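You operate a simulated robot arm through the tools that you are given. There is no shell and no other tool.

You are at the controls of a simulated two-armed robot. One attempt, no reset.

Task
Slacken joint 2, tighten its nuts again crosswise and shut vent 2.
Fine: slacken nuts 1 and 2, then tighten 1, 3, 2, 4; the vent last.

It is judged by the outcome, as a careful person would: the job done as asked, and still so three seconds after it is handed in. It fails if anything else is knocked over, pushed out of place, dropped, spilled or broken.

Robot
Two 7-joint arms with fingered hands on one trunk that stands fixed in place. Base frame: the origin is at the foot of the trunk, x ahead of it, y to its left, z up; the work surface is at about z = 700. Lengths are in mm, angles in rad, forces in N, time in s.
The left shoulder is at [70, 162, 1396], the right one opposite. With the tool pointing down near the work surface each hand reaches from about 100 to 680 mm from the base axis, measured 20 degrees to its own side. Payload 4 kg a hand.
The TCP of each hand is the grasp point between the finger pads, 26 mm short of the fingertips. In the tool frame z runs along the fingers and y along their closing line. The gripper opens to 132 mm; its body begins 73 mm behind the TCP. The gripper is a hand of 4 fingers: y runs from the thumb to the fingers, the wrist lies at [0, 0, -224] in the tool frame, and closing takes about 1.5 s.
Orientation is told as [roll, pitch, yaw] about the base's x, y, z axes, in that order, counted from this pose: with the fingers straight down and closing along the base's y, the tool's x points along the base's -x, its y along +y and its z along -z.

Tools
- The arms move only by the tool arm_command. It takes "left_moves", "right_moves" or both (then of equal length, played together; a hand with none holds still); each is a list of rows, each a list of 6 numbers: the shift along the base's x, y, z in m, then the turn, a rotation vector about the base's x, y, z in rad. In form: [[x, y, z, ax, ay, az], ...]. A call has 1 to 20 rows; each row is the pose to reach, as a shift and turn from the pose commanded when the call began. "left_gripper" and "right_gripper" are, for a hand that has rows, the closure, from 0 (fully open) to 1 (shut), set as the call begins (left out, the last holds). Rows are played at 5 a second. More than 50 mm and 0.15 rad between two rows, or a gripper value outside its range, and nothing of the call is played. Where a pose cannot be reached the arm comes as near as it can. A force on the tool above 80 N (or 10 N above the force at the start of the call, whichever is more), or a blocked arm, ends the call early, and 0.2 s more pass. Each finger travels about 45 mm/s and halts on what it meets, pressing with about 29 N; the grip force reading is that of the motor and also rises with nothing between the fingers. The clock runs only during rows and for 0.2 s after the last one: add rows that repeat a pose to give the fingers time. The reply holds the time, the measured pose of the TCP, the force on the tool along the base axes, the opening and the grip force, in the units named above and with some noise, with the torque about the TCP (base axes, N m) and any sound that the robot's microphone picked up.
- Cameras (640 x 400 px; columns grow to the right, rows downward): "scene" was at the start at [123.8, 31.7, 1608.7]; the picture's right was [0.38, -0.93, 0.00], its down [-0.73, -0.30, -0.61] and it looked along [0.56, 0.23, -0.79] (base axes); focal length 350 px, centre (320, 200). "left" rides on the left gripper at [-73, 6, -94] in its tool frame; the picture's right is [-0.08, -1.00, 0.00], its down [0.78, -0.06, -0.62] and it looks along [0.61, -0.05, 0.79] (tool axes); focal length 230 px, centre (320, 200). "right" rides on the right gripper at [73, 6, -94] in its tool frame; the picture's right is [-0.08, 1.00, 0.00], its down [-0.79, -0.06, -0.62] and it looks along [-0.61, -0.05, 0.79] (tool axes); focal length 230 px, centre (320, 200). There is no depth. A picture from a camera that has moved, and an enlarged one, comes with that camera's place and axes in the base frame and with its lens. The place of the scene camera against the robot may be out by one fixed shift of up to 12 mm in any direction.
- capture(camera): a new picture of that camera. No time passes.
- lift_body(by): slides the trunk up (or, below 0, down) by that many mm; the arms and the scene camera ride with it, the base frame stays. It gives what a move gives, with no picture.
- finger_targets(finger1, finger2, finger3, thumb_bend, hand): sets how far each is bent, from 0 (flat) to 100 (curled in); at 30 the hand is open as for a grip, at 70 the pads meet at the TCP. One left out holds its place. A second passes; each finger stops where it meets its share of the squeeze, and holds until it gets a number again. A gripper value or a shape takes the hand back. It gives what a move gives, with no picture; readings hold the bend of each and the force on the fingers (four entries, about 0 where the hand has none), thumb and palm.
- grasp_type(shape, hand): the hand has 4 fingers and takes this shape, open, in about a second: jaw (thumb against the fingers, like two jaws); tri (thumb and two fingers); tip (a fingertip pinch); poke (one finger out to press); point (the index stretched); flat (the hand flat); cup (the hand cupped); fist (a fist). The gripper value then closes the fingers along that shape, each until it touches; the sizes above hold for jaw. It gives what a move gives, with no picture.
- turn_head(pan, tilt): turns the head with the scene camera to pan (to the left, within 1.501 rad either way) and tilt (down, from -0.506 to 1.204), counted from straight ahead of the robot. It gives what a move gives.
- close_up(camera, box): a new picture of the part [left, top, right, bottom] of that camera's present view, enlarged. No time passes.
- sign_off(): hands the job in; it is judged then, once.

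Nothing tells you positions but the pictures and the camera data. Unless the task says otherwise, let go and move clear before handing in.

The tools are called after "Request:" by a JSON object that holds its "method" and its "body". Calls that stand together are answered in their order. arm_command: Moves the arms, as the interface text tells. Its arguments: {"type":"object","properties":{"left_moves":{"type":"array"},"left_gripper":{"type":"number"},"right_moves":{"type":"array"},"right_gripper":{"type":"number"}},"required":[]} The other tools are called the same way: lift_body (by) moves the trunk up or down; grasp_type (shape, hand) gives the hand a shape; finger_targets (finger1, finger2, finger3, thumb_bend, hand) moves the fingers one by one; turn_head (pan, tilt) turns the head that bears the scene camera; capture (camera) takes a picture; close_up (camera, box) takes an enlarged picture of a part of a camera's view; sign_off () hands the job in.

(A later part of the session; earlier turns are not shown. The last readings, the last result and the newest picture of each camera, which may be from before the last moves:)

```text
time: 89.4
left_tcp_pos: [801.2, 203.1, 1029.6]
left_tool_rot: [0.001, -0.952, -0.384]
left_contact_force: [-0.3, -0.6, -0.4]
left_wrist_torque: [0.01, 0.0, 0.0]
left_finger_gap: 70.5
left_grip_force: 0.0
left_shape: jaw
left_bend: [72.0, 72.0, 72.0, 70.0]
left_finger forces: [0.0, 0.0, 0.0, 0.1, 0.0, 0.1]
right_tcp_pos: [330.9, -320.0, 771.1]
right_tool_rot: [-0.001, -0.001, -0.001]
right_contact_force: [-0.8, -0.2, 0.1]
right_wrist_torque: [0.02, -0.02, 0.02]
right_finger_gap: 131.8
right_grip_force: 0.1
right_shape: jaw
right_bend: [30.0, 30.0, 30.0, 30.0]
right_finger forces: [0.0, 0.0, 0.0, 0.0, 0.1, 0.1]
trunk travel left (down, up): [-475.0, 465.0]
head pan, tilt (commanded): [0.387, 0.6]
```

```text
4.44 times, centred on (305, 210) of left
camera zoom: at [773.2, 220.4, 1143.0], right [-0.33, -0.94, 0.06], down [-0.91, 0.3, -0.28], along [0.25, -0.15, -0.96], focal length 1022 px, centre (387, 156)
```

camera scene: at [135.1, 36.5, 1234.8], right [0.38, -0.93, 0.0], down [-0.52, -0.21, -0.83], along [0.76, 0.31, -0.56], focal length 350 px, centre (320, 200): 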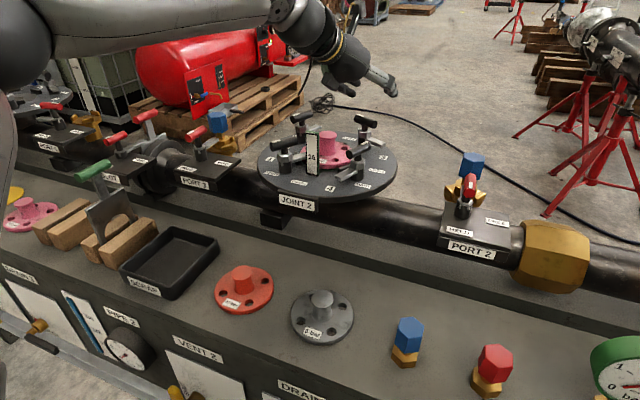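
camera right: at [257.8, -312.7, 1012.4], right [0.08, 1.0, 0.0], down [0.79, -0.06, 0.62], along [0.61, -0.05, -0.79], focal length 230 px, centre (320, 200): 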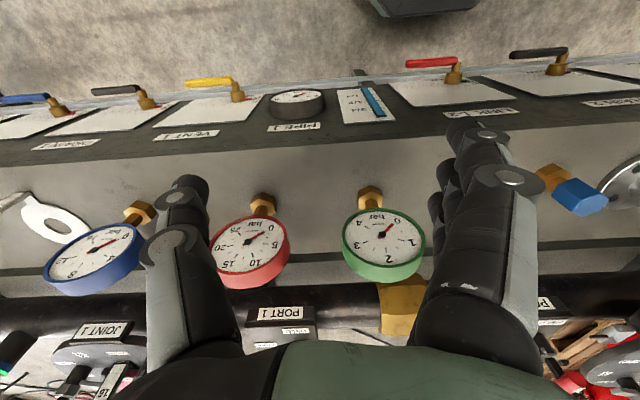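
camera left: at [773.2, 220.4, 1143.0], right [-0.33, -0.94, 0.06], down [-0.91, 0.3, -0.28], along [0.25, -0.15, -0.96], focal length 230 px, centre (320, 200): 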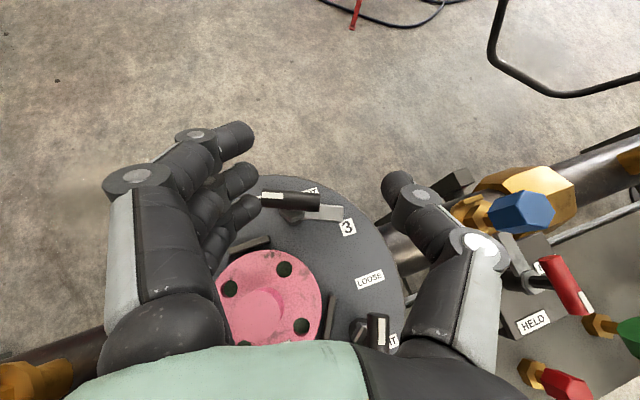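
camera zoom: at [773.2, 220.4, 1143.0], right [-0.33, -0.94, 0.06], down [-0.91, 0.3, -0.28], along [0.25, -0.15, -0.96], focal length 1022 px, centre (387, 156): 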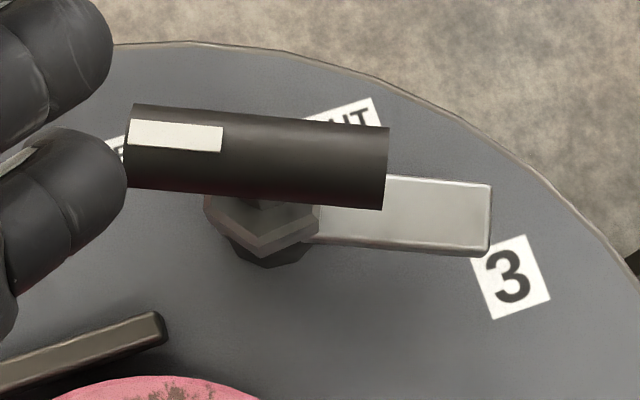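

Nut 3's handle centre is at ≈(834, 213.5), azimuth 67°. I step back slightly, then lower the fingers so that the middle fingertip sits just behind the marked end of the handle.

Request:
{"method": "arm_command", "body": {"left_moves": [[-0.0075, 0.003, -0.02, 0, 0, 0], [-0.0075, 0.003, -0.04, 0, 0, 0], [-0.0075, 0.003, -0.06, 0, 0, 0], [-0.0075, 0.003, -0.08, 0, 0, 0], [-0.0075, 0.003, -0.08, 0, 0, 0]]}}

Request:
{"method": "capture", "body": {"camera": "left"}}

Request:
{"method": "close_up", "body": {"camera": "scene", "box": [250, 50, 450, 210]}}

```text
time: 90.6
left_tcp_pos: [792.8, 207.4, 950.0]
left_tool_rot: [0.0, -0.949, -0.385]
left_contact_force: [-0.3, 0.0, -0.1]
left_wrist_torque: [-0.02, 0.0, -0.01]
left_finger_gap: 70.6
left_grip_force: 0.0
left_shape: jaw
left_bend: [72.0, 72.0, 72.0, 70.0]
left_finger forces: [0.0, 0.0, 0.1, 0.1, 0.0, 0.0]
right_tcp_pos: [330.6, -319.4, 771.3]
right_tool_rot: [0.001, 0.002, -0.002]
right_contact_force: [0.1, 0.4, 0.5]
right_wrist_torque: [-0.03, -0.01, -0.01]
right_finger_gap: 132.1
right_grip_force: 0.0
right_shape: jaw
right_bend: [30.0, 30.0, 30.0, 30.0]
right_finger forces: [0.0, 0.1, 0.0, 0.1, 0.0, 0.0]
trunk travel left (down, up): [-475.0, 465.0]
head pan, tilt (commanded): [0.387, 0.6]
```

```text
taken
camera left: at [764.3, 223.5, 1063.7], right [-0.33, -0.94, 0.06], down [-0.91, 0.3, -0.28], along [0.24, -0.15, -0.96], focal length 230 px, centre (320, 200)
```

left: 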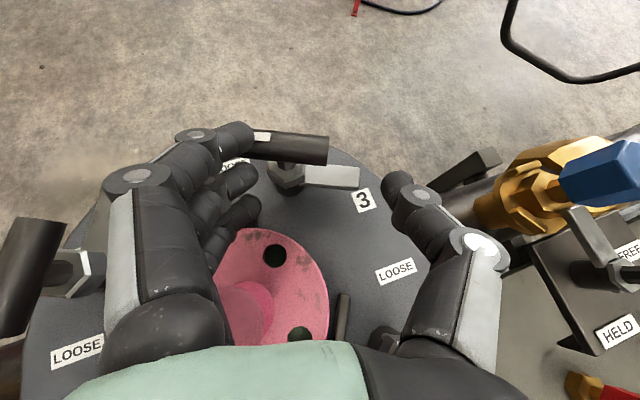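

```text
2.50 times, centred on (350, 130) of scene
camera zoom: at [136.3, 36.5, 1234.6], right [0.38, -0.93, 0.0], down [-0.52, -0.21, -0.83], along [0.76, 0.31, -0.56], focal length 875 px, centre (245, 375)
```

zoom: 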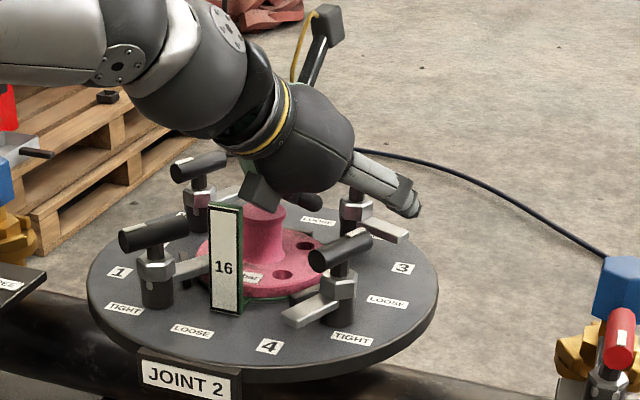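

The fingers overlap the handle end by only a few millimetres, so I shift right 8 mm and begin pushing forward gently.

Request:
{"method": "arm_command", "body": {"left_moves": [[-0.003, -0.0074, 0, 0, 0, 0], [0.0016, -0.0093, 0, 0, 0, 0], [0.0063, -0.0111, 0, 0, 0, 0], [0.0109, -0.013, 0, 0, 0, 0], [0.0109, -0.013, 0, 0, 0, 0]]}}

Request:
{"method": "capture", "body": {"camera": "left"}}

Request:
{"method": "close_up", "body": {"camera": "scene", "box": [320, 90, 420, 170]}}

```text
time: 91.8
left_tcp_pos: [805.3, 195.1, 949.8]
left_tool_rot: [0.001, -0.95, -0.384]
left_contact_force: [-2.6, 3.0, -0.2]
left_wrist_torque: [0.03, 0.06, 0.19]
left_finger_gap: 71.4
left_grip_force: 0.0
left_shape: jaw
left_bend: [72.0, 72.0, 72.0, 70.0]
left_finger forces: [0.0, 3.8, 0.0, 0.0, 0.1, 0.1]
right_tcp_pos: [331.2, -319.6, 769.8]
right_tool_rot: [0.0, 0.002, -0.001]
right_contact_force: [0.0, 0.3, -0.1]
right_wrist_torque: [-0.01, -0.03, 0.0]
right_finger_gap: 132.0
right_grip_force: 0.0
right_shape: jaw
right_bend: [30.0, 30.0, 30.0, 30.0]
right_finger forces: [0.0, 0.0, 0.0, 0.0, 0.1, 0.1]
trunk travel left (down, up): [-475.0, 465.0]
head pan, tilt (commanded): [0.387, 0.6]
```

```text
taken
camera left: at [776.1, 211.6, 1063.5], right [-0.33, -0.94, 0.06], down [-0.91, 0.3, -0.28], along [0.24, -0.15, -0.96], focal length 230 px, centre (320, 200)
```

left: 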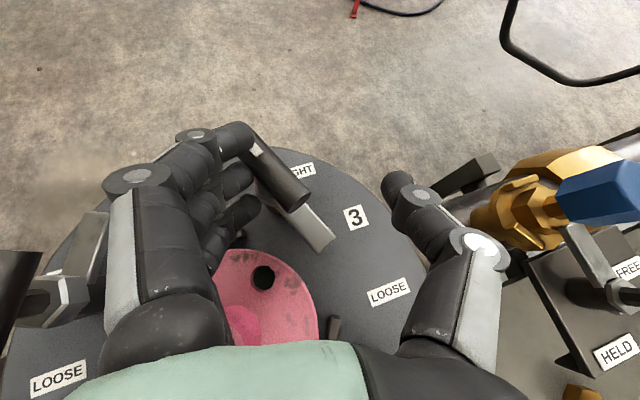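

```text
5.00 times, centred on (370, 130) of scene
camera zoom: at [136.0, 37.0, 1234.6], right [0.38, -0.93, 0.0], down [-0.52, -0.21, -0.83], along [0.76, 0.31, -0.56], focal length 1750 px, centre (70, 550)
```

zoom: 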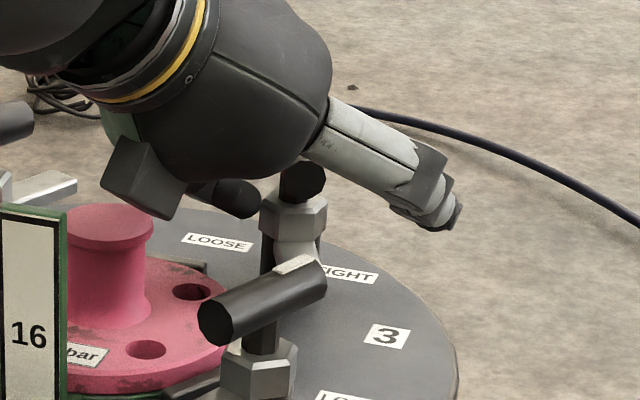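

It works beautifully — the handle has already swung about half way with almost no force. I continue forward and right.

Request:
{"method": "arm_command", "body": {"left_moves": [[0.0026, -0.0043, 0, 0, 0, 0], [0.0052, -0.0086, 0, 0, 0, 0], [0.007, -0.0125, 0, 0, 0, 0], [0.007, -0.0125, 0, 0, 0, 0]]}}

Request:
{"method": "capture", "body": {"camera": "left"}}

Request:
{"method": "close_up", "body": {"camera": "scene", "box": [320, 90, 420, 170]}}

```text
time: 92.8
left_tcp_pos: [812.1, 182.2, 949.6]
left_tool_rot: [-0.001, -0.951, -0.382]
left_contact_force: [0.5, 6.8, 0.5]
left_wrist_torque: [0.07, -0.02, 0.24]
left_finger_gap: 72.7
left_grip_force: 0.0
left_shape: jaw
left_bend: [72.0, 71.0, 72.0, 70.0]
left_finger forces: [0.1, 5.1, 0.6, 0.0, 0.0, 0.1]
right_tcp_pos: [330.6, -319.8, 770.8]
right_tool_rot: [-0.001, -0.001, 0.0]
right_contact_force: [0.2, -0.3, 0.2]
right_wrist_torque: [0.03, -0.05, 0.0]
right_finger_gap: 131.9
right_grip_force: 0.1
right_shape: jaw
right_bend: [30.0, 30.0, 30.0, 30.0]
right_finger forces: [0.0, 0.0, 0.0, 0.0, 0.0, 0.0]
trunk travel left (down, up): [-475.0, 465.0]
head pan, tilt (commanded): [0.387, 0.6]
```

```text
taken
camera left: at [783.0, 199.5, 1063.2], right [-0.33, -0.94, 0.06], down [-0.91, 0.3, -0.28], along [0.24, -0.15, -0.96], focal length 230 px, centre (320, 200)
```

left: 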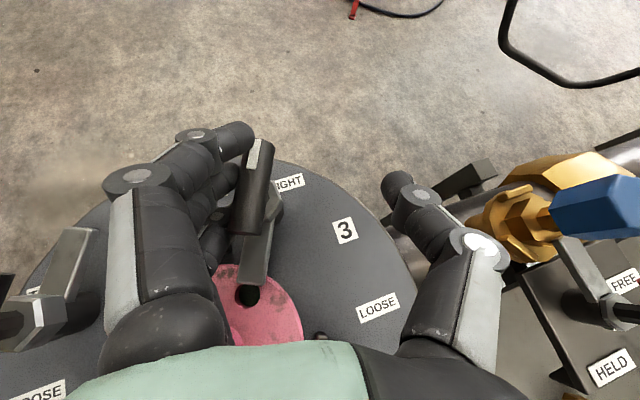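

```text
5.00 times, centred on (370, 130) of scene
camera zoom: at [136.3, 37.6, 1234.6], right [0.38, -0.93, 0.0], down [-0.52, -0.21, -0.82], along [0.76, 0.31, -0.57], focal length 1750 px, centre (70, 550)
```

zoom: 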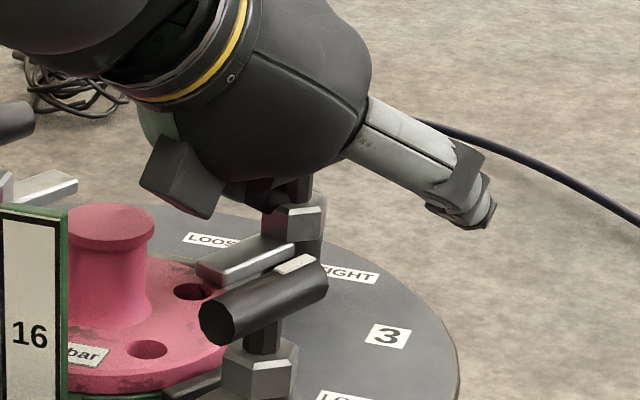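

The dog is now over the flange. I zoom in to see how far nut 3 still is from TIGHT.

Request:
{"method": "close_up", "body": {"camera": "left", "box": [200, 120, 360, 320]}}

Request:
{"method": "close_up", "body": {"camera": "scene", "box": [260, 90, 410, 210]}}

```text
2.00 times, centred on (280, 220) of left
camera zoom: at [783.0, 199.5, 1063.2], right [-0.33, -0.94, 0.06], down [-0.91, 0.3, -0.28], along [0.24, -0.15, -0.96], focal length 460 px, centre (400, 160)
```

zoom: 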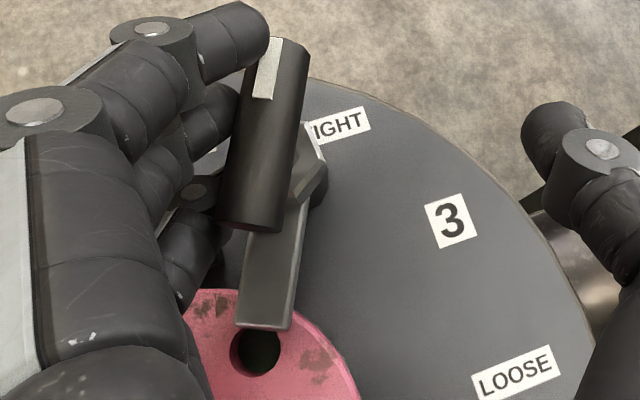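

```text
3.33 times, centred on (335, 150) of scene
camera zoom: at [136.3, 37.6, 1234.6], right [0.38, -0.93, 0.0], down [-0.52, -0.21, -0.82], along [0.76, 0.31, -0.57], focal length 1167 px, centre (270, 367)
```

zoom: 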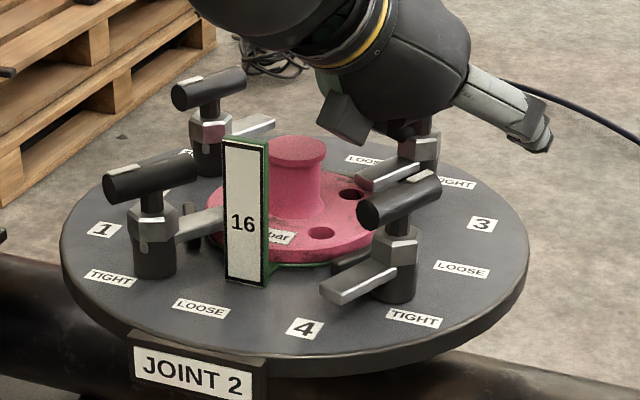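

Nut 3 is at about −21°, 12° short of TIGHT. Turning resistance is tiny, so I keep pushing the far end to the right with a bit more leverage.

Request:
{"method": "arm_command", "body": {"left_moves": [[0.0045, -0.001, 0.001, 0, 0, 0], [0.0065, -0.0045, 0.002, 0, 0, 0], [0.0055, -0.0085, 0.002, 0, 0, 0], [0.0055, -0.0085, 0.002, 0, 0, 0]]}}

Request:
{"method": "close_up", "body": {"camera": "left", "box": [200, 120, 360, 320]}}

```text
time: 93.8
left_tcp_pos: [817.4, 176.6, 951.0]
left_tool_rot: [-0.002, -0.95, -0.379]
left_contact_force: [-0.7, 13.2, -1.5]
left_wrist_torque: [0.04, 0.06, 0.23]
left_finger_gap: 75.0
left_grip_force: 0.1
left_shape: jaw
left_bend: [72.0, 70.0, 72.0, 70.0]
left_finger forces: [0.1, 6.3, 5.6, 0.1, 0.0, 0.1]
right_tcp_pos: [330.4, -317.9, 769.7]
right_tool_rot: [-0.001, 0.002, 0.0]
right_contact_force: [-0.2, 0.0, 0.6]
right_wrist_torque: [0.02, -0.01, 0.0]
right_finger_gap: 131.9
right_grip_force: 0.0
right_shape: jaw
right_bend: [30.0, 30.0, 30.0, 30.0]
right_finger forces: [0.0, 0.0, 0.0, 0.0, 0.0, 0.0]
trunk travel left (down, up): [-475.0, 465.0]
head pan, tilt (commanded): [0.387, 0.6]
```

```text
2.00 times, centred on (280, 220) of left
camera zoom: at [789.2, 193.2, 1064.6], right [-0.33, -0.94, 0.06], down [-0.91, 0.3, -0.28], along [0.24, -0.15, -0.96], focal length 460 px, centre (400, 160)
```

zoom: 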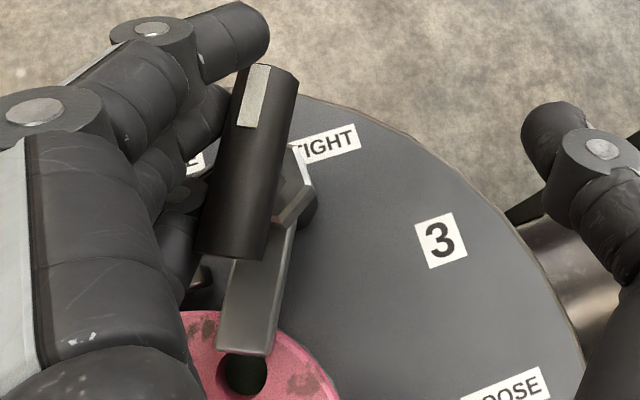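

Fingers 2 and 3 now straddle the post, so pushing this way stops helping. I move the hand left so that the thumb comes up against the right side of the near end, with a narrower opening.

Request:
{"method": "arm_command", "body": {"left_moves": [[-0.002, 0.01, 0, 0, 0, 0], [-0.005, 0.02, 0, 0, 0, 0], [-0.008, 0.03, 0, 0, 0, 0]]}}

Request:
{"method": "arm_command", "body": {"left_moves": [[-0.002, 0.006, 0, 0, 0, 0], [-0.004, 0.012, 0, 0, 0, 0], [-0.006, 0.018, -0.001, 0, 0, 0], [-0.006, 0.018, -0.001, 0, 0, 0]], "left_gripper": 0.64}}

Request:
{"method": "capture", "body": {"camera": "left"}}

```text
time: 94.6
left_tcp_pos: [808.1, 201.9, 950.2]
left_tool_rot: [-0.001, -0.953, -0.382]
left_contact_force: [-0.7, -0.3, 0.8]
left_wrist_torque: [0.01, 0.03, 0.0]
left_finger_gap: 70.4
left_grip_force: 0.0
left_shape: jaw
left_bend: [72.0, 72.0, 72.0, 70.0]
left_finger forces: [0.0, 0.0, 0.0, 0.1, 0.1, 0.1]
right_tcp_pos: [330.8, -320.6, 770.4]
right_tool_rot: [0.0, 0.002, 0.0]
right_contact_force: [0.0, -1.0, -1.0]
right_wrist_torque: [0.03, -0.01, -0.01]
right_finger_gap: 132.0
right_grip_force: 0.0
right_shape: jaw
right_bend: [30.0, 30.0, 30.0, 30.0]
right_finger forces: [0.0, 0.0, 0.0, 0.1, 0.0, 0.0]
trunk travel left (down, up): [-475.0, 465.0]
head pan, tilt (commanded): [0.387, 0.6]
```

```text
time: 95.6
left_tcp_pos: [804.1, 221.6, 950.1]
left_tool_rot: [-0.001, -0.949, -0.384]
left_contact_force: [-0.7, 0.3, 0.9]
left_wrist_torque: [0.01, 0.02, 0.02]
left_finger_gap: 48.2
left_grip_force: 0.1
left_shape: jaw
left_bend: [73.0, 73.0, 73.0, 70.0]
left_finger forces: [0.0, 0.0, 0.0, 0.0, 0.0, 0.0]
right_tcp_pos: [331.3, -319.8, 771.0]
right_tool_rot: [0.0, 0.002, 0.001]
right_contact_force: [-0.2, 0.0, 0.5]
right_wrist_torque: [-0.02, 0.01, -0.04]
right_finger_gap: 131.9
right_grip_force: 0.0
right_shape: jaw
right_bend: [30.0, 30.0, 30.0, 30.0]
right_finger forces: [0.1, 0.0, 0.0, 0.1, 0.0, 0.1]
trunk travel left (down, up): [-475.0, 465.0]
head pan, tilt (commanded): [0.387, 0.6]
```

```text
taken
camera left: at [776.0, 238.4, 1064.8], right [-0.33, -0.94, 0.06], down [-0.91, 0.3, -0.28], along [0.24, -0.15, -0.96], focal length 230 px, centre (320, 200)
```

left: 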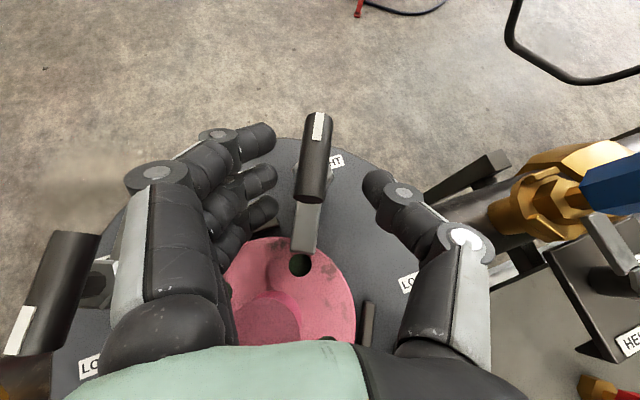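

The thumb is aligned with the near end of the handle. I move left until it touches and then push nut 3 to its stop.

Request:
{"method": "arm_command", "body": {"left_moves": [[0.001, 0.006, 0, 0, 0, 0], [0.0025, 0.012, 0, 0, 0, 0], [0.004, 0.018, 0, 0, 0, 0], [0.005, 0.022, 0, 0, 0, 0], [0.005, 0.022, 0, 0, 0, 0]]}}

Request:
{"method": "capture", "body": {"camera": "left"}}

```text
time: 96.8
left_tcp_pos: [808.9, 243.2, 951.8]
left_tool_rot: [0.001, -0.951, -0.385]
left_contact_force: [-0.7, 0.5, 0.9]
left_wrist_torque: [0.02, -0.01, -0.04]
left_finger_gap: 48.0
left_grip_force: 0.0
left_shape: jaw
left_bend: [73.0, 73.0, 73.0, 70.0]
left_finger forces: [0.1, 0.0, 0.0, 0.0, 0.3, 0.0]
right_tcp_pos: [330.8, -320.3, 769.8]
right_tool_rot: [-0.001, 0.002, 0.001]
right_contact_force: [0.1, 0.4, -0.2]
right_wrist_torque: [-0.02, 0.0, 0.0]
right_finger_gap: 131.6
right_grip_force: 0.0
right_shape: jaw
right_bend: [30.0, 30.0, 30.0, 30.0]
right_finger forces: [0.0, 0.1, 0.0, 0.0, 0.1, 0.0]
trunk travel left (down, up): [-475.0, 465.0]
head pan, tilt (commanded): [0.387, 0.6]
```

```text
taken
camera left: at [780.6, 259.7, 1065.5], right [-0.33, -0.94, 0.06], down [-0.91, 0.3, -0.28], along [0.24, -0.15, -0.96], focal length 230 px, centre (320, 200)
```

left: 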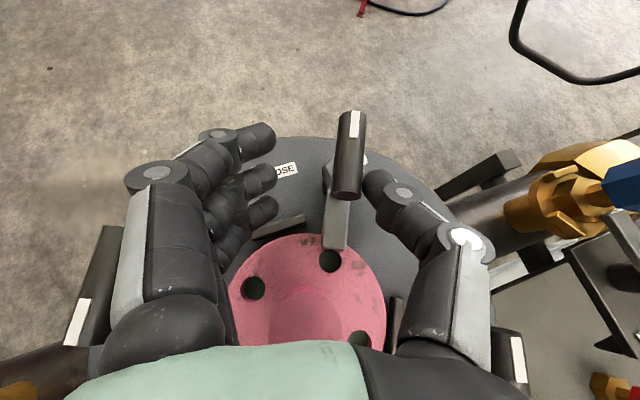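

Request:
{"method": "arm_command", "body": {"left_moves": [[0.0012, 0.003, 0, 0, 0, 0], [0.0024, 0.006, 0, 0, 0, 0], [0.0036, 0.009, 0, 0, 0, 0], [0.0036, 0.009, 0, 0, 0, 0]]}}

Request:
{"method": "capture", "body": {"camera": "left"}}

```text
time: 97.8
left_tcp_pos: [810.9, 250.0, 951.3]
left_tool_rot: [-0.001, -0.95, -0.385]
left_contact_force: [-3.6, -4.8, -0.6]
left_wrist_torque: [-0.04, 0.01, -0.14]
left_finger_gap: 52.0
left_grip_force: 0.0
left_shape: jaw
left_bend: [73.0, 73.0, 73.0, 70.0]
left_finger forces: [0.0, 0.1, 0.0, 0.1, 4.9, 0.0]
right_tcp_pos: [330.9, -320.1, 770.9]
right_tool_rot: [0.0, 0.001, 0.0]
right_contact_force: [0.0, 0.2, 0.5]
right_wrist_torque: [0.01, 0.01, 0.0]
right_finger_gap: 131.7
right_grip_force: 0.0
right_shape: jaw
right_bend: [30.0, 30.0, 30.0, 30.0]
right_finger forces: [0.1, 0.1, 0.0, 0.1, 0.0, 0.0]
trunk travel left (down, up): [-475.0, 465.0]
head pan, tilt (commanded): [0.387, 0.6]
```

```text
taken
camera left: at [782.7, 267.7, 1065.7], right [-0.33, -0.94, 0.06], down [-0.91, 0.3, -0.28], along [0.24, -0.15, -0.96], focal length 230 px, centre (320, 200)
```

left: 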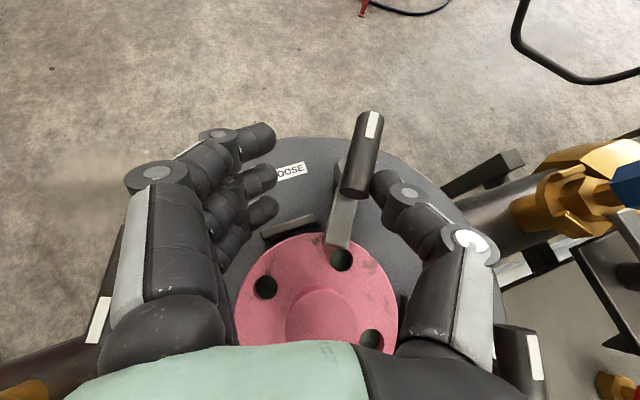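

Request:
{"method": "arm_command", "body": {"left_moves": [[0.0012, 0.003, 0, 0, 0, 0], [0.0024, 0.006, 0, 0, 0, 0], [0.0024, 0.006, 0, 0, 0, 0]]}}

Request:
{"method": "capture", "body": {"camera": "left"}}

Request:
{"method": "close_up", "body": {"camera": "scene", "box": [260, 90, 410, 210]}}

```text
time: 98.6
left_tcp_pos: [812.3, 255.7, 951.3]
left_tool_rot: [0.001, -0.953, -0.386]
left_contact_force: [-4.5, -6.2, 1.0]
left_wrist_torque: [-0.08, 0.04, -0.2]
left_finger_gap: 56.6
left_grip_force: 0.1
left_shape: jaw
left_bend: [73.0, 73.0, 73.0, 70.0]
left_finger forces: [0.0, 0.1, 0.1, 0.0, 8.3, 0.0]
right_tcp_pos: [331.2, -321.2, 770.6]
right_tool_rot: [0.0, 0.002, 0.0]
right_contact_force: [-0.2, -0.1, -0.5]
right_wrist_torque: [0.02, -0.01, -0.01]
right_finger_gap: 131.9
right_grip_force: 0.1
right_shape: jaw
right_bend: [30.0, 30.0, 30.0, 30.0]
right_finger forces: [0.0, 0.1, 0.0, 0.1, 0.0, 0.1]
trunk travel left (down, up): [-475.0, 465.0]
head pan, tilt (commanded): [0.387, 0.6]
```

```text
taken
camera left: at [783.8, 272.1, 1066.1], right [-0.33, -0.94, 0.06], down [-0.91, 0.3, -0.28], along [0.24, -0.15, -0.96], focal length 230 px, centre (320, 200)
```

left: 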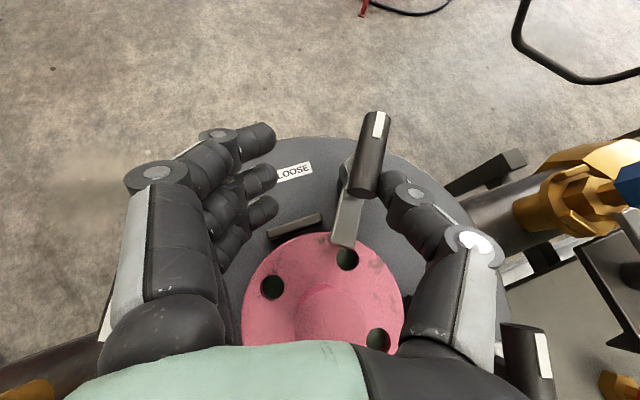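

```text
3.33 times, centred on (335, 150) of scene
camera zoom: at [135.7, 35.4, 1234.7], right [0.38, -0.93, 0.0], down [-0.52, -0.21, -0.83], along [0.76, 0.31, -0.56], focal length 1167 px, centre (270, 367)
```

zoom: 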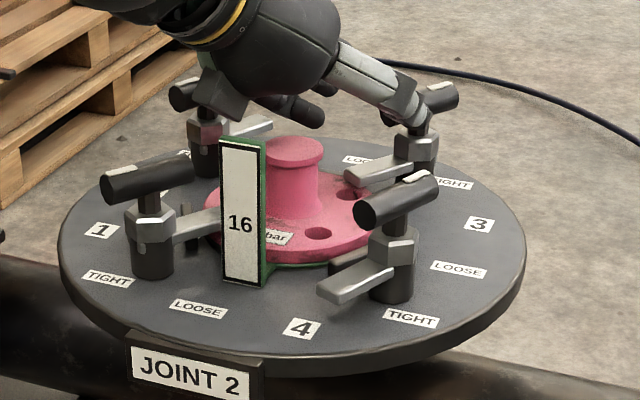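

The handle has stopped at about −35°, i.e. TIGHT; the thumb is now just yielding. I press once with the thumb itself to make sure it's home.

Request:
{"method": "finger_targets", "body": {"hand": "left", "thumb_bend": 95}}

Request:
{"method": "close_up", "body": {"camera": "left", "box": [240, 80, 460, 260]}}

```text
time: 99.6
left_tcp_pos: [811.6, 250.0, 952.0]
left_tool_rot: [0.003, -0.949, -0.393]
left_contact_force: [-7.5, -30.5, -4.9]
left_wrist_torque: [-0.18, 0.12, -0.25]
left_finger_gap: 57.4
left_grip_force: 14.2
left_shape: fingers
left_bend: [73.0, 73.0, 73.0, 68.0]
left_finger forces: [0.0, 0.0, 0.0, 0.0, 28.1, 0.0]
right_tcp_pos: [330.9, -322.1, 768.9]
right_tool_rot: [0.004, 0.001, 0.0]
right_contact_force: [0.2, 0.0, -0.7]
right_wrist_torque: [0.01, -0.02, -0.03]
right_finger_gap: 131.9
right_grip_force: 0.1
right_shape: jaw
right_bend: [30.0, 30.0, 30.0, 30.0]
right_finger forces: [0.0, 0.0, 0.0, 0.1, 0.1, 0.0]
trunk travel left (down, up): [-475.0, 465.0]
head pan, tilt (commanded): [0.387, 0.6]
```

```text
2.22 times, centred on (350, 170) of left
camera zoom: at [783.1, 267.5, 1066.1], right [-0.34, -0.94, 0.06], down [-0.91, 0.31, -0.28], along [0.24, -0.15, -0.96], focal length 511 px, centre (253, 267)
```

zoom: 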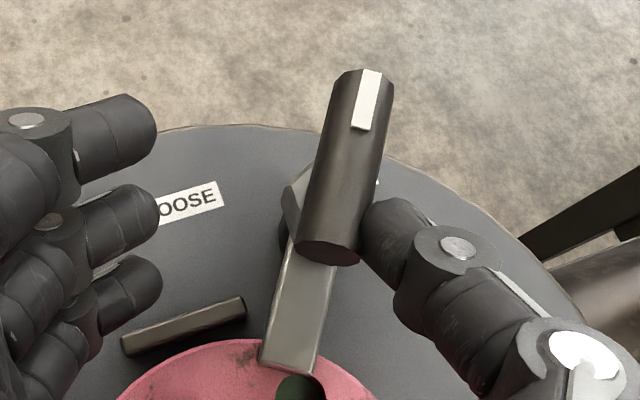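

Nut 3 is home at TIGHT (28 N on the thumb and no more movement; azimuth −33°). I open and lift the hand clear, then go back for nut 2.

Request:
{"method": "arm_command", "body": {"left_moves": [[0, -0.006, 0, 0, 0, 0], [0, -0.008, 0, 0, 0, 0], [0, -0.008, 0, 0, 0, 0], [0, -0.008, 0, 0, 0, 0]], "left_gripper": 0.5}}

Request:
{"method": "arm_command", "body": {"left_moves": [[0, 0, 0.025, 0, 0, 0], [0, 0, 0.05, 0, 0, 0], [-0.005, 0, 0.08, 0, 0, 0], [-0.04, 0.02, 0.1, 0, 0.03, 0.05], [-0.075, 0.04, 0.11, 0, 0.06, 0.1], [-0.11, 0.06, 0.11, 0, 0.09, 0.15]]}}

Request:
{"method": "close_up", "body": {"camera": "scene", "box": [250, 80, 420, 210]}}

```text
time: 100.6
left_tcp_pos: [813.6, 249.4, 951.1]
left_tool_rot: [0.002, -0.95, -0.383]
left_contact_force: [0.5, 0.9, 0.0]
left_wrist_torque: [0.02, -0.02, 0.0]
left_finger_gap: 66.3
left_grip_force: 0.0
left_shape: jaw
left_bend: [73.0, 73.0, 73.0, 70.0]
left_finger forces: [0.0, 0.0, 0.0, 0.0, 0.0, 0.0]
right_tcp_pos: [331.3, -319.7, 771.5]
right_tool_rot: [-0.001, 0.001, 0.0]
right_contact_force: [-0.3, 0.1, 0.2]
right_wrist_torque: [0.0, 0.03, 0.0]
right_finger_gap: 131.9
right_grip_force: 0.1
right_shape: jaw
right_bend: [30.0, 30.0, 30.0, 30.0]
right_finger forces: [0.0, 0.1, 0.0, 0.1, 0.1, 0.0]
trunk travel left (down, up): [-475.0, 465.0]
head pan, tilt (commanded): [0.387, 0.6]
```

```text
time: 102.0
left_tcp_pos: [701.6, 307.5, 1061.8]
left_tool_rot: [-0.042, -0.866, -0.2]
left_contact_force: [-0.4, -0.1, 1.0]
left_wrist_torque: [0.01, -0.02, -0.01]
left_finger_gap: 66.2
left_grip_force: 0.0
left_shape: jaw
left_bend: [73.0, 73.0, 73.0, 70.0]
left_finger forces: [0.0, 0.1, 0.1, 0.0, 0.0, 0.1]
right_tcp_pos: [329.7, -320.5, 771.2]
right_tool_rot: [-0.001, 0.0, 0.001]
right_contact_force: [-0.3, -0.7, 0.3]
right_wrist_torque: [0.01, 0.01, 0.02]
right_finger_gap: 131.6
right_grip_force: 0.1
right_shape: jaw
right_bend: [30.0, 30.0, 30.0, 30.0]
right_finger forces: [0.1, 0.1, 0.0, 0.1, 0.1, 0.0]
trunk travel left (down, up): [-475.0, 465.0]
head pan, tilt (commanded): [0.387, 0.6]
```

```text
3.08 times, centred on (335, 145) of scene
camera zoom: at [134.6, 36.7, 1234.8], right [0.38, -0.93, 0.0], down [-0.52, -0.21, -0.83], along [0.76, 0.31, -0.56], focal length 1077 px, centre (274, 369)
```

zoom: 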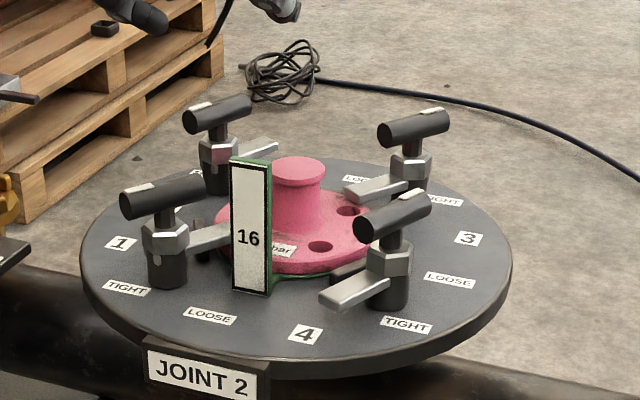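

Nuts 1 and 3 are tight, 2 and 4 loose. For nut 2 I repeat the proven way in reverse: raise the trunk by 150 mm and turn the hand over to the pose in which I left nut 2's handle.

Request:
{"method": "lift_body", "body": {"by": 150}}

Request:
{"method": "arm_command", "body": {"left_moves": [[0.0, 0.001, -0.005, -0.0919, 0.0026, 0.0932], [0.001, 0.002, -0.01, -0.1838, 0.0053, 0.1864], [0.002, 0.003, -0.015, -0.2756, 0.0079, 0.2796], [0.003, 0.004, -0.02, -0.3675, 0.0106, 0.3728], [0.003, 0.005, -0.025, -0.4594, 0.0132, 0.466], [0.004, 0.006, -0.03, -0.5513, 0.0159, 0.5593], [0.005, 0.007, -0.035, -0.6431, 0.0185, 0.6525], [0.006, 0.008, -0.04, -0.735, 0.0212, 0.7457], [0.006, 0.009, -0.045, -0.8269, 0.0238, 0.8389], [0.007, 0.01, -0.05, -0.9188, 0.0265, 0.9321], [0.008, 0.011, -0.06, -1.0106, 0.0291, 1.0253], [0.008, 0.012, -0.07, -1.1025, 0.0318, 1.1185]], "left_gripper": 0.62}}

```text
time: 103.8
left_tcp_pos: [702.6, 307.2, 1210.7]
left_tool_rot: [-0.042, -0.864, -0.201]
left_contact_force: [-0.9, 0.1, -0.1]
left_wrist_torque: [-0.03, 0.01, -0.01]
left_finger_gap: 66.2
left_grip_force: 0.0
left_shape: jaw
left_bend: [73.0, 73.0, 73.0, 70.0]
left_finger forces: [0.1, 0.0, 0.0, 0.0, 0.0, 0.1]
right_tcp_pos: [330.8, -319.3, 920.7]
right_tool_rot: [0.001, 0.002, 0.001]
right_contact_force: [-0.6, -0.3, -0.8]
right_wrist_torque: [0.03, 0.02, 0.03]
right_finger_gap: 132.0
right_grip_force: 0.0
right_shape: jaw
right_bend: [30.0, 30.0, 30.0, 30.0]
right_finger forces: [0.0, 0.0, 0.1, 0.0, 0.0, 0.0]
trunk travel left (down, up): [-625.0, 315.0]
head pan, tilt (commanded): [0.387, 0.6]
```

```text
time: 106.4
left_tcp_pos: [713.3, 319.6, 1143.2]
left_tool_rot: [-0.945, -0.143, 1.53]
left_contact_force: [-0.7, -0.6, -0.8]
left_wrist_torque: [0.03, -0.01, -0.01]
left_finger_gap: 51.1
left_grip_force: 0.0
left_shape: jaw
left_bend: [73.0, 73.0, 73.0, 70.0]
left_finger forces: [0.0, 0.1, 0.0, 0.0, 0.0, 0.1]
right_tcp_pos: [331.5, -320.9, 919.9]
right_tool_rot: [0.0, 0.001, 0.0]
right_contact_force: [-0.1, 0.5, -0.5]
right_wrist_torque: [0.01, -0.02, 0.01]
right_finger_gap: 132.0
right_grip_force: 0.1
right_shape: jaw
right_bend: [30.0, 30.0, 30.0, 30.0]
right_finger forces: [0.0, 0.1, 0.1, 0.0, 0.0, 0.1]
trunk travel left (down, up): [-625.0, 315.0]
head pan, tilt (commanded): [0.387, 0.6]
```

Request:
{"method": "arm_command", "body": {"left_moves": [[0.0, 0.001, -0.008, -0.0919, 0.0026, 0.0932], [0.001, 0.002, -0.016, -0.1838, 0.0053, 0.1864], [0.001, 0.003, -0.025, -0.2756, 0.0079, 0.2796], [0.002, 0.004, -0.033, -0.3675, 0.0106, 0.3728], [0.002, 0.005, -0.042, -0.4594, 0.0132, 0.466], [0.003, 0.006, -0.05, -0.5513, 0.0159, 0.5593], [0.003, 0.007, -0.058, -0.6431, 0.0185, 0.6525], [0.003, 0.008, -0.067, -0.735, 0.0212, 0.7457], [0.004, 0.009, -0.075, -0.8269, 0.0238, 0.8389], [0.004, 0.01, -0.083, -0.9188, 0.0265, 0.9321], [0.005, 0.011, -0.092, -1.0106, 0.0291, 1.0253], [0.005, 0.012, -0.1, -1.1025, 0.0318, 1.1185], [0.005, 0.012, -0.1, -1.1025, 0.0318, 1.1185]]}}

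Request:
{"method": "capture", "body": {"camera": "left"}}

Request:
{"method": "turn_head", "body": {"pan": 0.387, "tilt": 0.75}}

Request:
{"method": "close_up", "body": {"camera": "scene", "box": [240, 40, 410, 200]}}

```text
time: 109.2
left_tcp_pos: [715.8, 331.5, 1042.4]
left_tool_rot: [-0.265, 0.681, 2.971]
left_contact_force: [0.8, 0.7, -0.9]
left_wrist_torque: [0.01, -0.01, -0.01]
left_finger_gap: 50.6
left_grip_force: 0.1
left_shape: jaw
left_bend: [73.0, 73.0, 73.0, 70.0]
left_finger forces: [0.0, 0.0, 0.0, 0.0, 0.0, 0.0]
right_tcp_pos: [330.8, -319.6, 920.3]
right_tool_rot: [0.0, 0.0, -0.001]
right_contact_force: [-0.2, -1.1, -0.8]
right_wrist_torque: [0.01, 0.0, 0.01]
right_finger_gap: 131.8
right_grip_force: 0.1
right_shape: jaw
right_bend: [30.0, 30.0, 30.0, 30.0]
right_finger forces: [0.1, 0.1, 0.0, 0.0, 0.0, 0.0]
trunk travel left (down, up): [-625.0, 315.0]
head pan, tilt (commanded): [0.387, 0.6]
```

```text
taken
camera left: at [600.3, 321.1, 1064.6], right [-0.06, 0.99, 0.15], down [0.2, -0.14, 0.97], along [0.98, 0.09, -0.19], focal length 230 px, centre (320, 200)
```

left: 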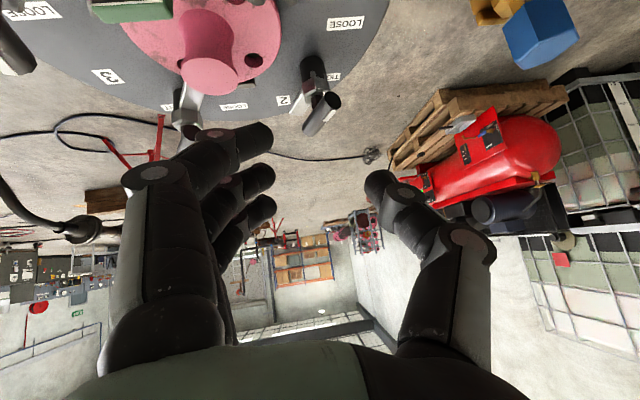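

```text
time: 109.9
left_tcp_pos: [716.0, 331.7, 1041.3]
left_tool_rot: [-0.264, 0.68, 2.969]
left_contact_force: [-0.6, -0.2, -0.7]
left_wrist_torque: [0.01, -0.02, 0.0]
left_finger_gap: 51.0
left_grip_force: 0.1
left_shape: jaw
left_bend: [73.0, 73.0, 73.0, 70.0]
left_finger forces: [0.1, 0.0, 0.0, 0.0, 0.1, 0.0]
right_tcp_pos: [331.4, -319.9, 920.0]
right_tool_rot: [0.0, 0.002, 0.002]
right_contact_force: [-0.5, 0.3, -0.1]
right_wrist_torque: [-0.04, 0.0, 0.02]
right_finger_gap: 131.9
right_grip_force: 0.0
right_shape: jaw
right_bend: [30.0, 30.0, 30.0, 30.0]
right_finger forces: [0.0, 0.0, 0.1, 0.0, 0.0, 0.0]
trunk travel left (down, up): [-625.0, 315.0]
head pan, tilt (commanded): [0.387, 0.75]
```

```text
2.50 times, centred on (325, 120) of scene
camera zoom: at [131.4, 34.5, 1371.7], right [0.38, -0.93, 0.0], down [-0.63, -0.26, -0.73], along [0.68, 0.28, -0.68], focal length 875 px, centre (308, 400)
```

zoom: 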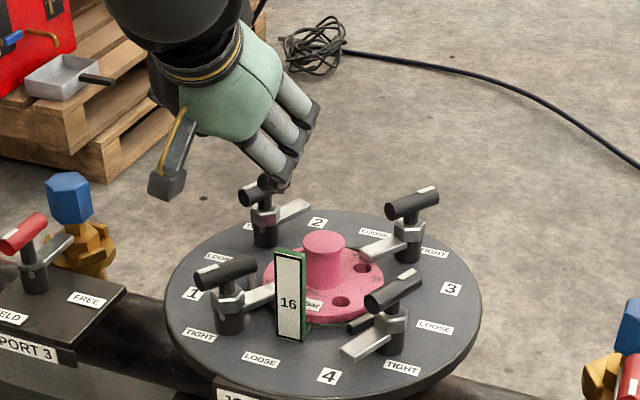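

Same pose as when I left it. I advance along the tool axis back onto nut 2's handle.

Request:
{"method": "arm_command", "body": {"left_moves": [[0.018, 0.0043, -0.0205, 0, 0, 0], [0.036, 0.0087, -0.041, 0, 0, 0], [0.052, 0.0125, -0.0595, 0, 0, 0], [0.063, 0.0151, -0.072, 0, 0, 0], [0.0737, 0.0177, -0.0842, 0, 0, 0], [0.0737, 0.0177, -0.0842, 0, 0, 0]]}}

Request:
{"method": "capture", "body": {"camera": "left"}}

Request:
{"method": "close_up", "body": {"camera": "scene", "box": [270, 60, 370, 145]}}

```text
time: 111.3
left_tcp_pos: [790.4, 349.5, 957.6]
left_tool_rot: [-0.266, 0.681, 2.969]
left_contact_force: [0.0, -0.1, 0.5]
left_wrist_torque: [0.02, 0.01, 0.01]
left_finger_gap: 50.8
left_grip_force: 0.1
left_shape: jaw
left_bend: [73.0, 73.0, 73.0, 70.0]
left_finger forces: [0.0, 0.0, 0.1, 0.0, 0.1, 0.0]
right_tcp_pos: [331.1, -319.9, 920.3]
right_tool_rot: [0.001, 0.001, -0.001]
right_contact_force: [-0.5, -0.6, -0.7]
right_wrist_torque: [0.0, 0.0, -0.04]
right_finger_gap: 131.9
right_grip_force: 0.0
right_shape: jaw
right_bend: [30.0, 30.0, 30.0, 30.0]
right_finger forces: [0.1, 0.0, 0.1, 0.0, 0.0, 0.0]
trunk travel left (down, up): [-625.0, 315.0]
head pan, tilt (commanded): [0.387, 0.75]
```

```text
taken
camera left: at [674.4, 339.0, 980.6], right [-0.06, 0.99, 0.15], down [0.2, -0.14, 0.97], along [0.98, 0.09, -0.19], focal length 230 px, centre (320, 200)
```

left: 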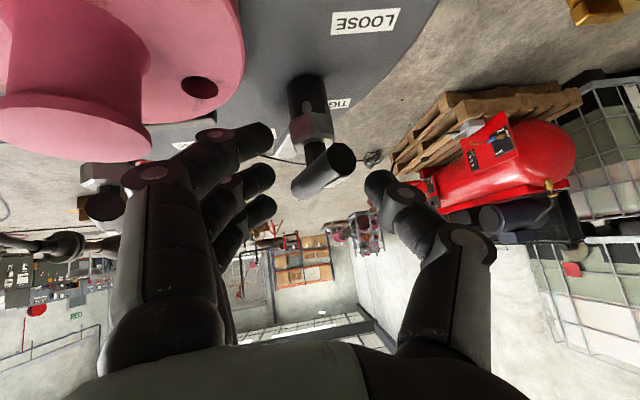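

```text
4.71 times, centred on (320, 102) of scene
camera zoom: at [130.9, 34.3, 1371.8], right [0.38, -0.93, 0.0], down [-0.63, -0.26, -0.73], along [0.68, 0.28, -0.68], focal length 1648 px, centre (320, 659)
```

zoom: 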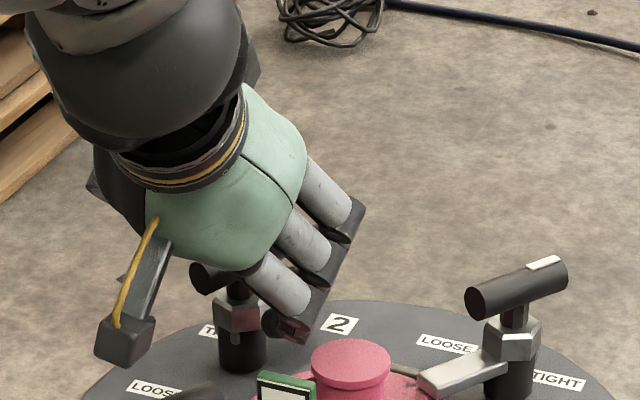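

Request:
{"method": "arm_command", "body": {"left_moves": [[0, 0, 0, 0, 0, 0], [0, 0, 0, 0, 0, 0], [0, 0, 0, 0, 0, 0], [0, 0, 0, 0, 0, 0], [0, 0, 0, 0, 0, 0], [0, 0, 0, 0, 0, 0]], "left_gripper": 1.0}}

Request:
{"method": "capture", "body": {"camera": "left"}}

Request:
{"method": "close_up", "body": {"camera": "scene", "box": [270, 60, 370, 145]}}

```text
time: 112.7
left_tcp_pos: [790.4, 350.2, 957.9]
left_tool_rot: [-0.265, 0.682, 2.97]
left_contact_force: [1.0, 2.7, 3.1]
left_wrist_torque: [-0.07, -0.04, -0.08]
left_finger_gap: 7.4
left_grip_force: 29.0
left_shape: jaw
left_bend: [63.0, 71.0, 74.0, 70.0]
left_finger forces: [10.1, 12.8, 0.0, 0.0, 25.2, 0.0]
right_tcp_pos: [330.4, -320.7, 920.1]
right_tool_rot: [-0.001, 0.001, -0.001]
right_contact_force: [-0.1, 0.1, 1.3]
right_wrist_torque: [0.0, -0.01, -0.01]
right_finger_gap: 131.9
right_grip_force: 0.0
right_shape: jaw
right_bend: [30.0, 30.0, 30.0, 30.0]
right_finger forces: [0.0, 0.1, 0.0, 0.0, 0.0, 0.0]
trunk travel left (down, up): [-625.0, 315.0]
head pan, tilt (commanded): [0.387, 0.75]
```

```text
taken
camera left: at [674.5, 339.9, 980.6], right [-0.06, 0.99, 0.15], down [0.2, -0.14, 0.97], along [0.98, 0.09, -0.19], focal length 230 px, centre (320, 200)
```

left: 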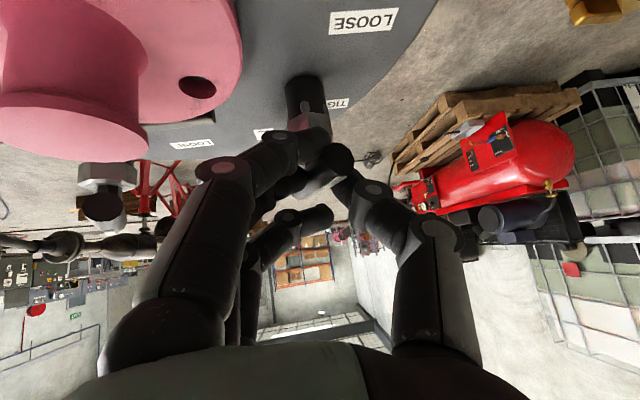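

```text
4.71 times, centred on (320, 102) of scene
camera zoom: at [131.2, 34.8, 1371.7], right [0.38, -0.93, 0.0], down [-0.63, -0.26, -0.73], along [0.68, 0.28, -0.68], focal length 1648 px, centre (320, 659)
```

zoom: 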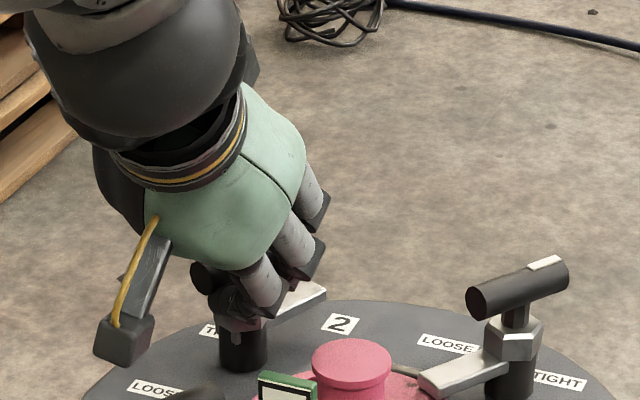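

Gripped. Now I turn nut 2 clockwise in checked steps.

Request:
{"method": "arm_command", "body": {"left_moves": [[0, 0, 0, 0.0835, 0.0204, -0.0976], [0, 0, 0, 0.167, 0.0408, -0.1952], [0, 0, 0, 0.2505, 0.0612, -0.2928], [0, 0, 0, 0.334, 0.0816, -0.3904], [0, 0, 0, 0.334, 0.0816, -0.3904]]}}

Request:
{"method": "capture", "body": {"camera": "left"}}

Request:
{"method": "close_up", "body": {"camera": "scene", "box": [270, 60, 370, 145]}}

```text
time: 113.9
left_tcp_pos: [789.8, 350.6, 956.9]
left_tool_rot: [-0.575, 0.458, 2.403]
left_contact_force: [2.0, 3.0, 2.1]
left_wrist_torque: [-0.24, -0.13, 0.06]
left_finger_gap: 6.6
left_grip_force: 29.2
left_shape: jaw
left_bend: [59.0, 72.0, 74.0, 70.0]
left_finger forces: [12.7, 12.0, 0.0, 0.0, 21.1, 0.0]
right_tcp_pos: [331.9, -320.2, 921.7]
right_tool_rot: [0.001, -0.001, 0.0]
right_contact_force: [-0.2, 1.1, 0.1]
right_wrist_torque: [0.02, -0.02, -0.01]
right_finger_gap: 132.0
right_grip_force: 0.2
right_shape: jaw
right_bend: [30.0, 30.0, 30.0, 30.0]
right_finger forces: [0.1, 0.0, 0.1, 0.0, 0.0, 0.0]
trunk travel left (down, up): [-625.0, 315.0]
head pan, tilt (commanded): [0.387, 0.75]
```

```text
taken
camera left: at [679.8, 374.4, 992.1], right [0.33, 0.83, 0.45], down [0.15, -0.52, 0.84], along [0.93, -0.21, -0.3], focal length 230 px, centre (320, 200)
```

left: 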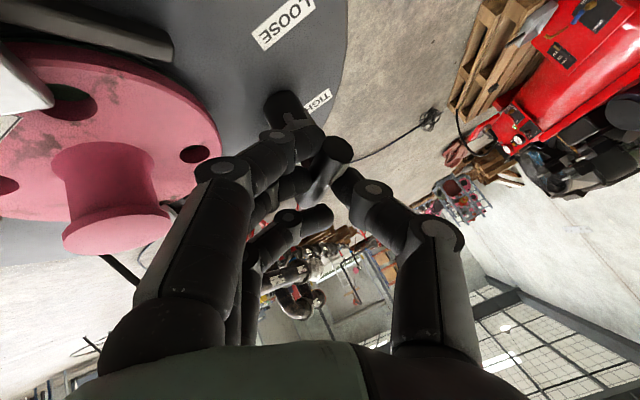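

```text
4.71 times, centred on (320, 102) of scene
camera zoom: at [131.4, 34.7, 1371.7], right [0.38, -0.93, 0.0], down [-0.63, -0.26, -0.73], along [0.68, 0.28, -0.68], focal length 1648 px, centre (320, 659)
```

zoom: 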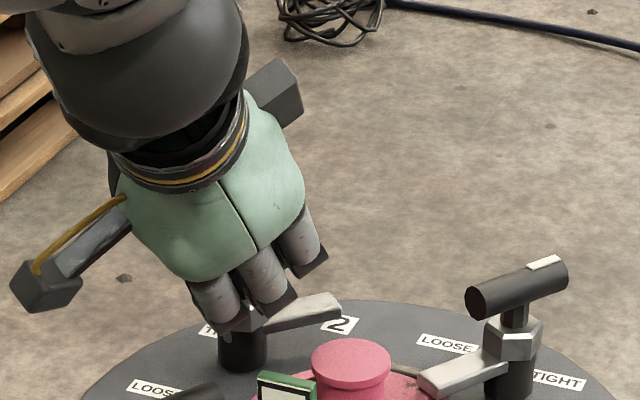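

Request:
{"method": "arm_command", "body": {"left_moves": [[0, 0, 0, 0.0835, 0.0204, -0.0976], [0, 0, 0, 0.167, 0.0408, -0.1952], [0, 0, 0, 0.2505, 0.0612, -0.2928], [0, 0, 0, 0.334, 0.0816, -0.3904], [0, 0, 0, 0.334, 0.0816, -0.3904]]}}

Request:
{"method": "capture", "body": {"camera": "left"}}

Request:
{"method": "close_up", "body": {"camera": "scene", "box": [270, 60, 370, 145]}}

```text
time: 115.1
left_tcp_pos: [789.9, 349.3, 957.4]
left_tool_rot: [-0.707, 0.141, 1.972]
left_contact_force: [-1.9, 4.2, 2.3]
left_wrist_torque: [-0.38, -0.17, 0.08]
left_finger_gap: 5.7
left_grip_force: 28.8
left_shape: jaw
left_bend: [55.0, 73.0, 75.0, 70.0]
left_finger forces: [12.7, 11.0, 3.7, 0.1, 20.3, 0.1]
right_tcp_pos: [331.3, -318.6, 921.0]
right_tool_rot: [0.0, 0.003, 0.0]
right_contact_force: [0.1, 0.1, 0.5]
right_wrist_torque: [0.0, -0.01, 0.03]
right_finger_gap: 131.8
right_grip_force: 0.1
right_shape: jaw
right_bend: [30.0, 30.0, 30.0, 30.0]
right_finger forces: [0.0, 0.1, 0.1, 0.0, 0.1, 0.1]
trunk travel left (down, up): [-625.0, 315.0]
head pan, tilt (commanded): [0.387, 0.75]
```

```text
taken
camera left: at [698.4, 399.4, 1013.5], right [0.63, 0.45, 0.63], down [-0.05, -0.79, 0.61], along [0.77, -0.42, -0.48], focal length 230 px, centre (320, 200)
```

left: 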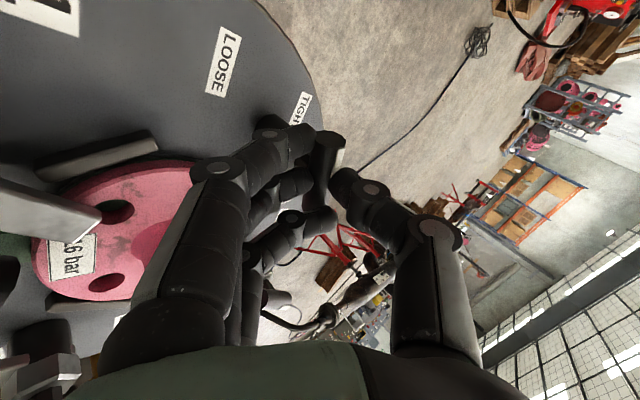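

```text
4.71 times, centred on (320, 102) of scene
camera zoom: at [130.7, 35.0, 1371.8], right [0.38, -0.93, 0.0], down [-0.63, -0.26, -0.73], along [0.68, 0.28, -0.68], focal length 1648 px, centre (320, 659)
```

zoom: 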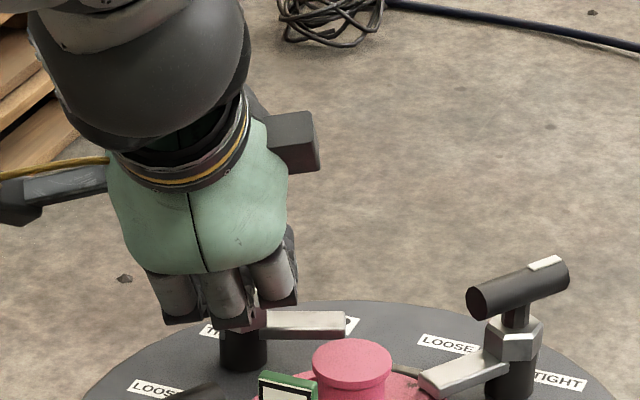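

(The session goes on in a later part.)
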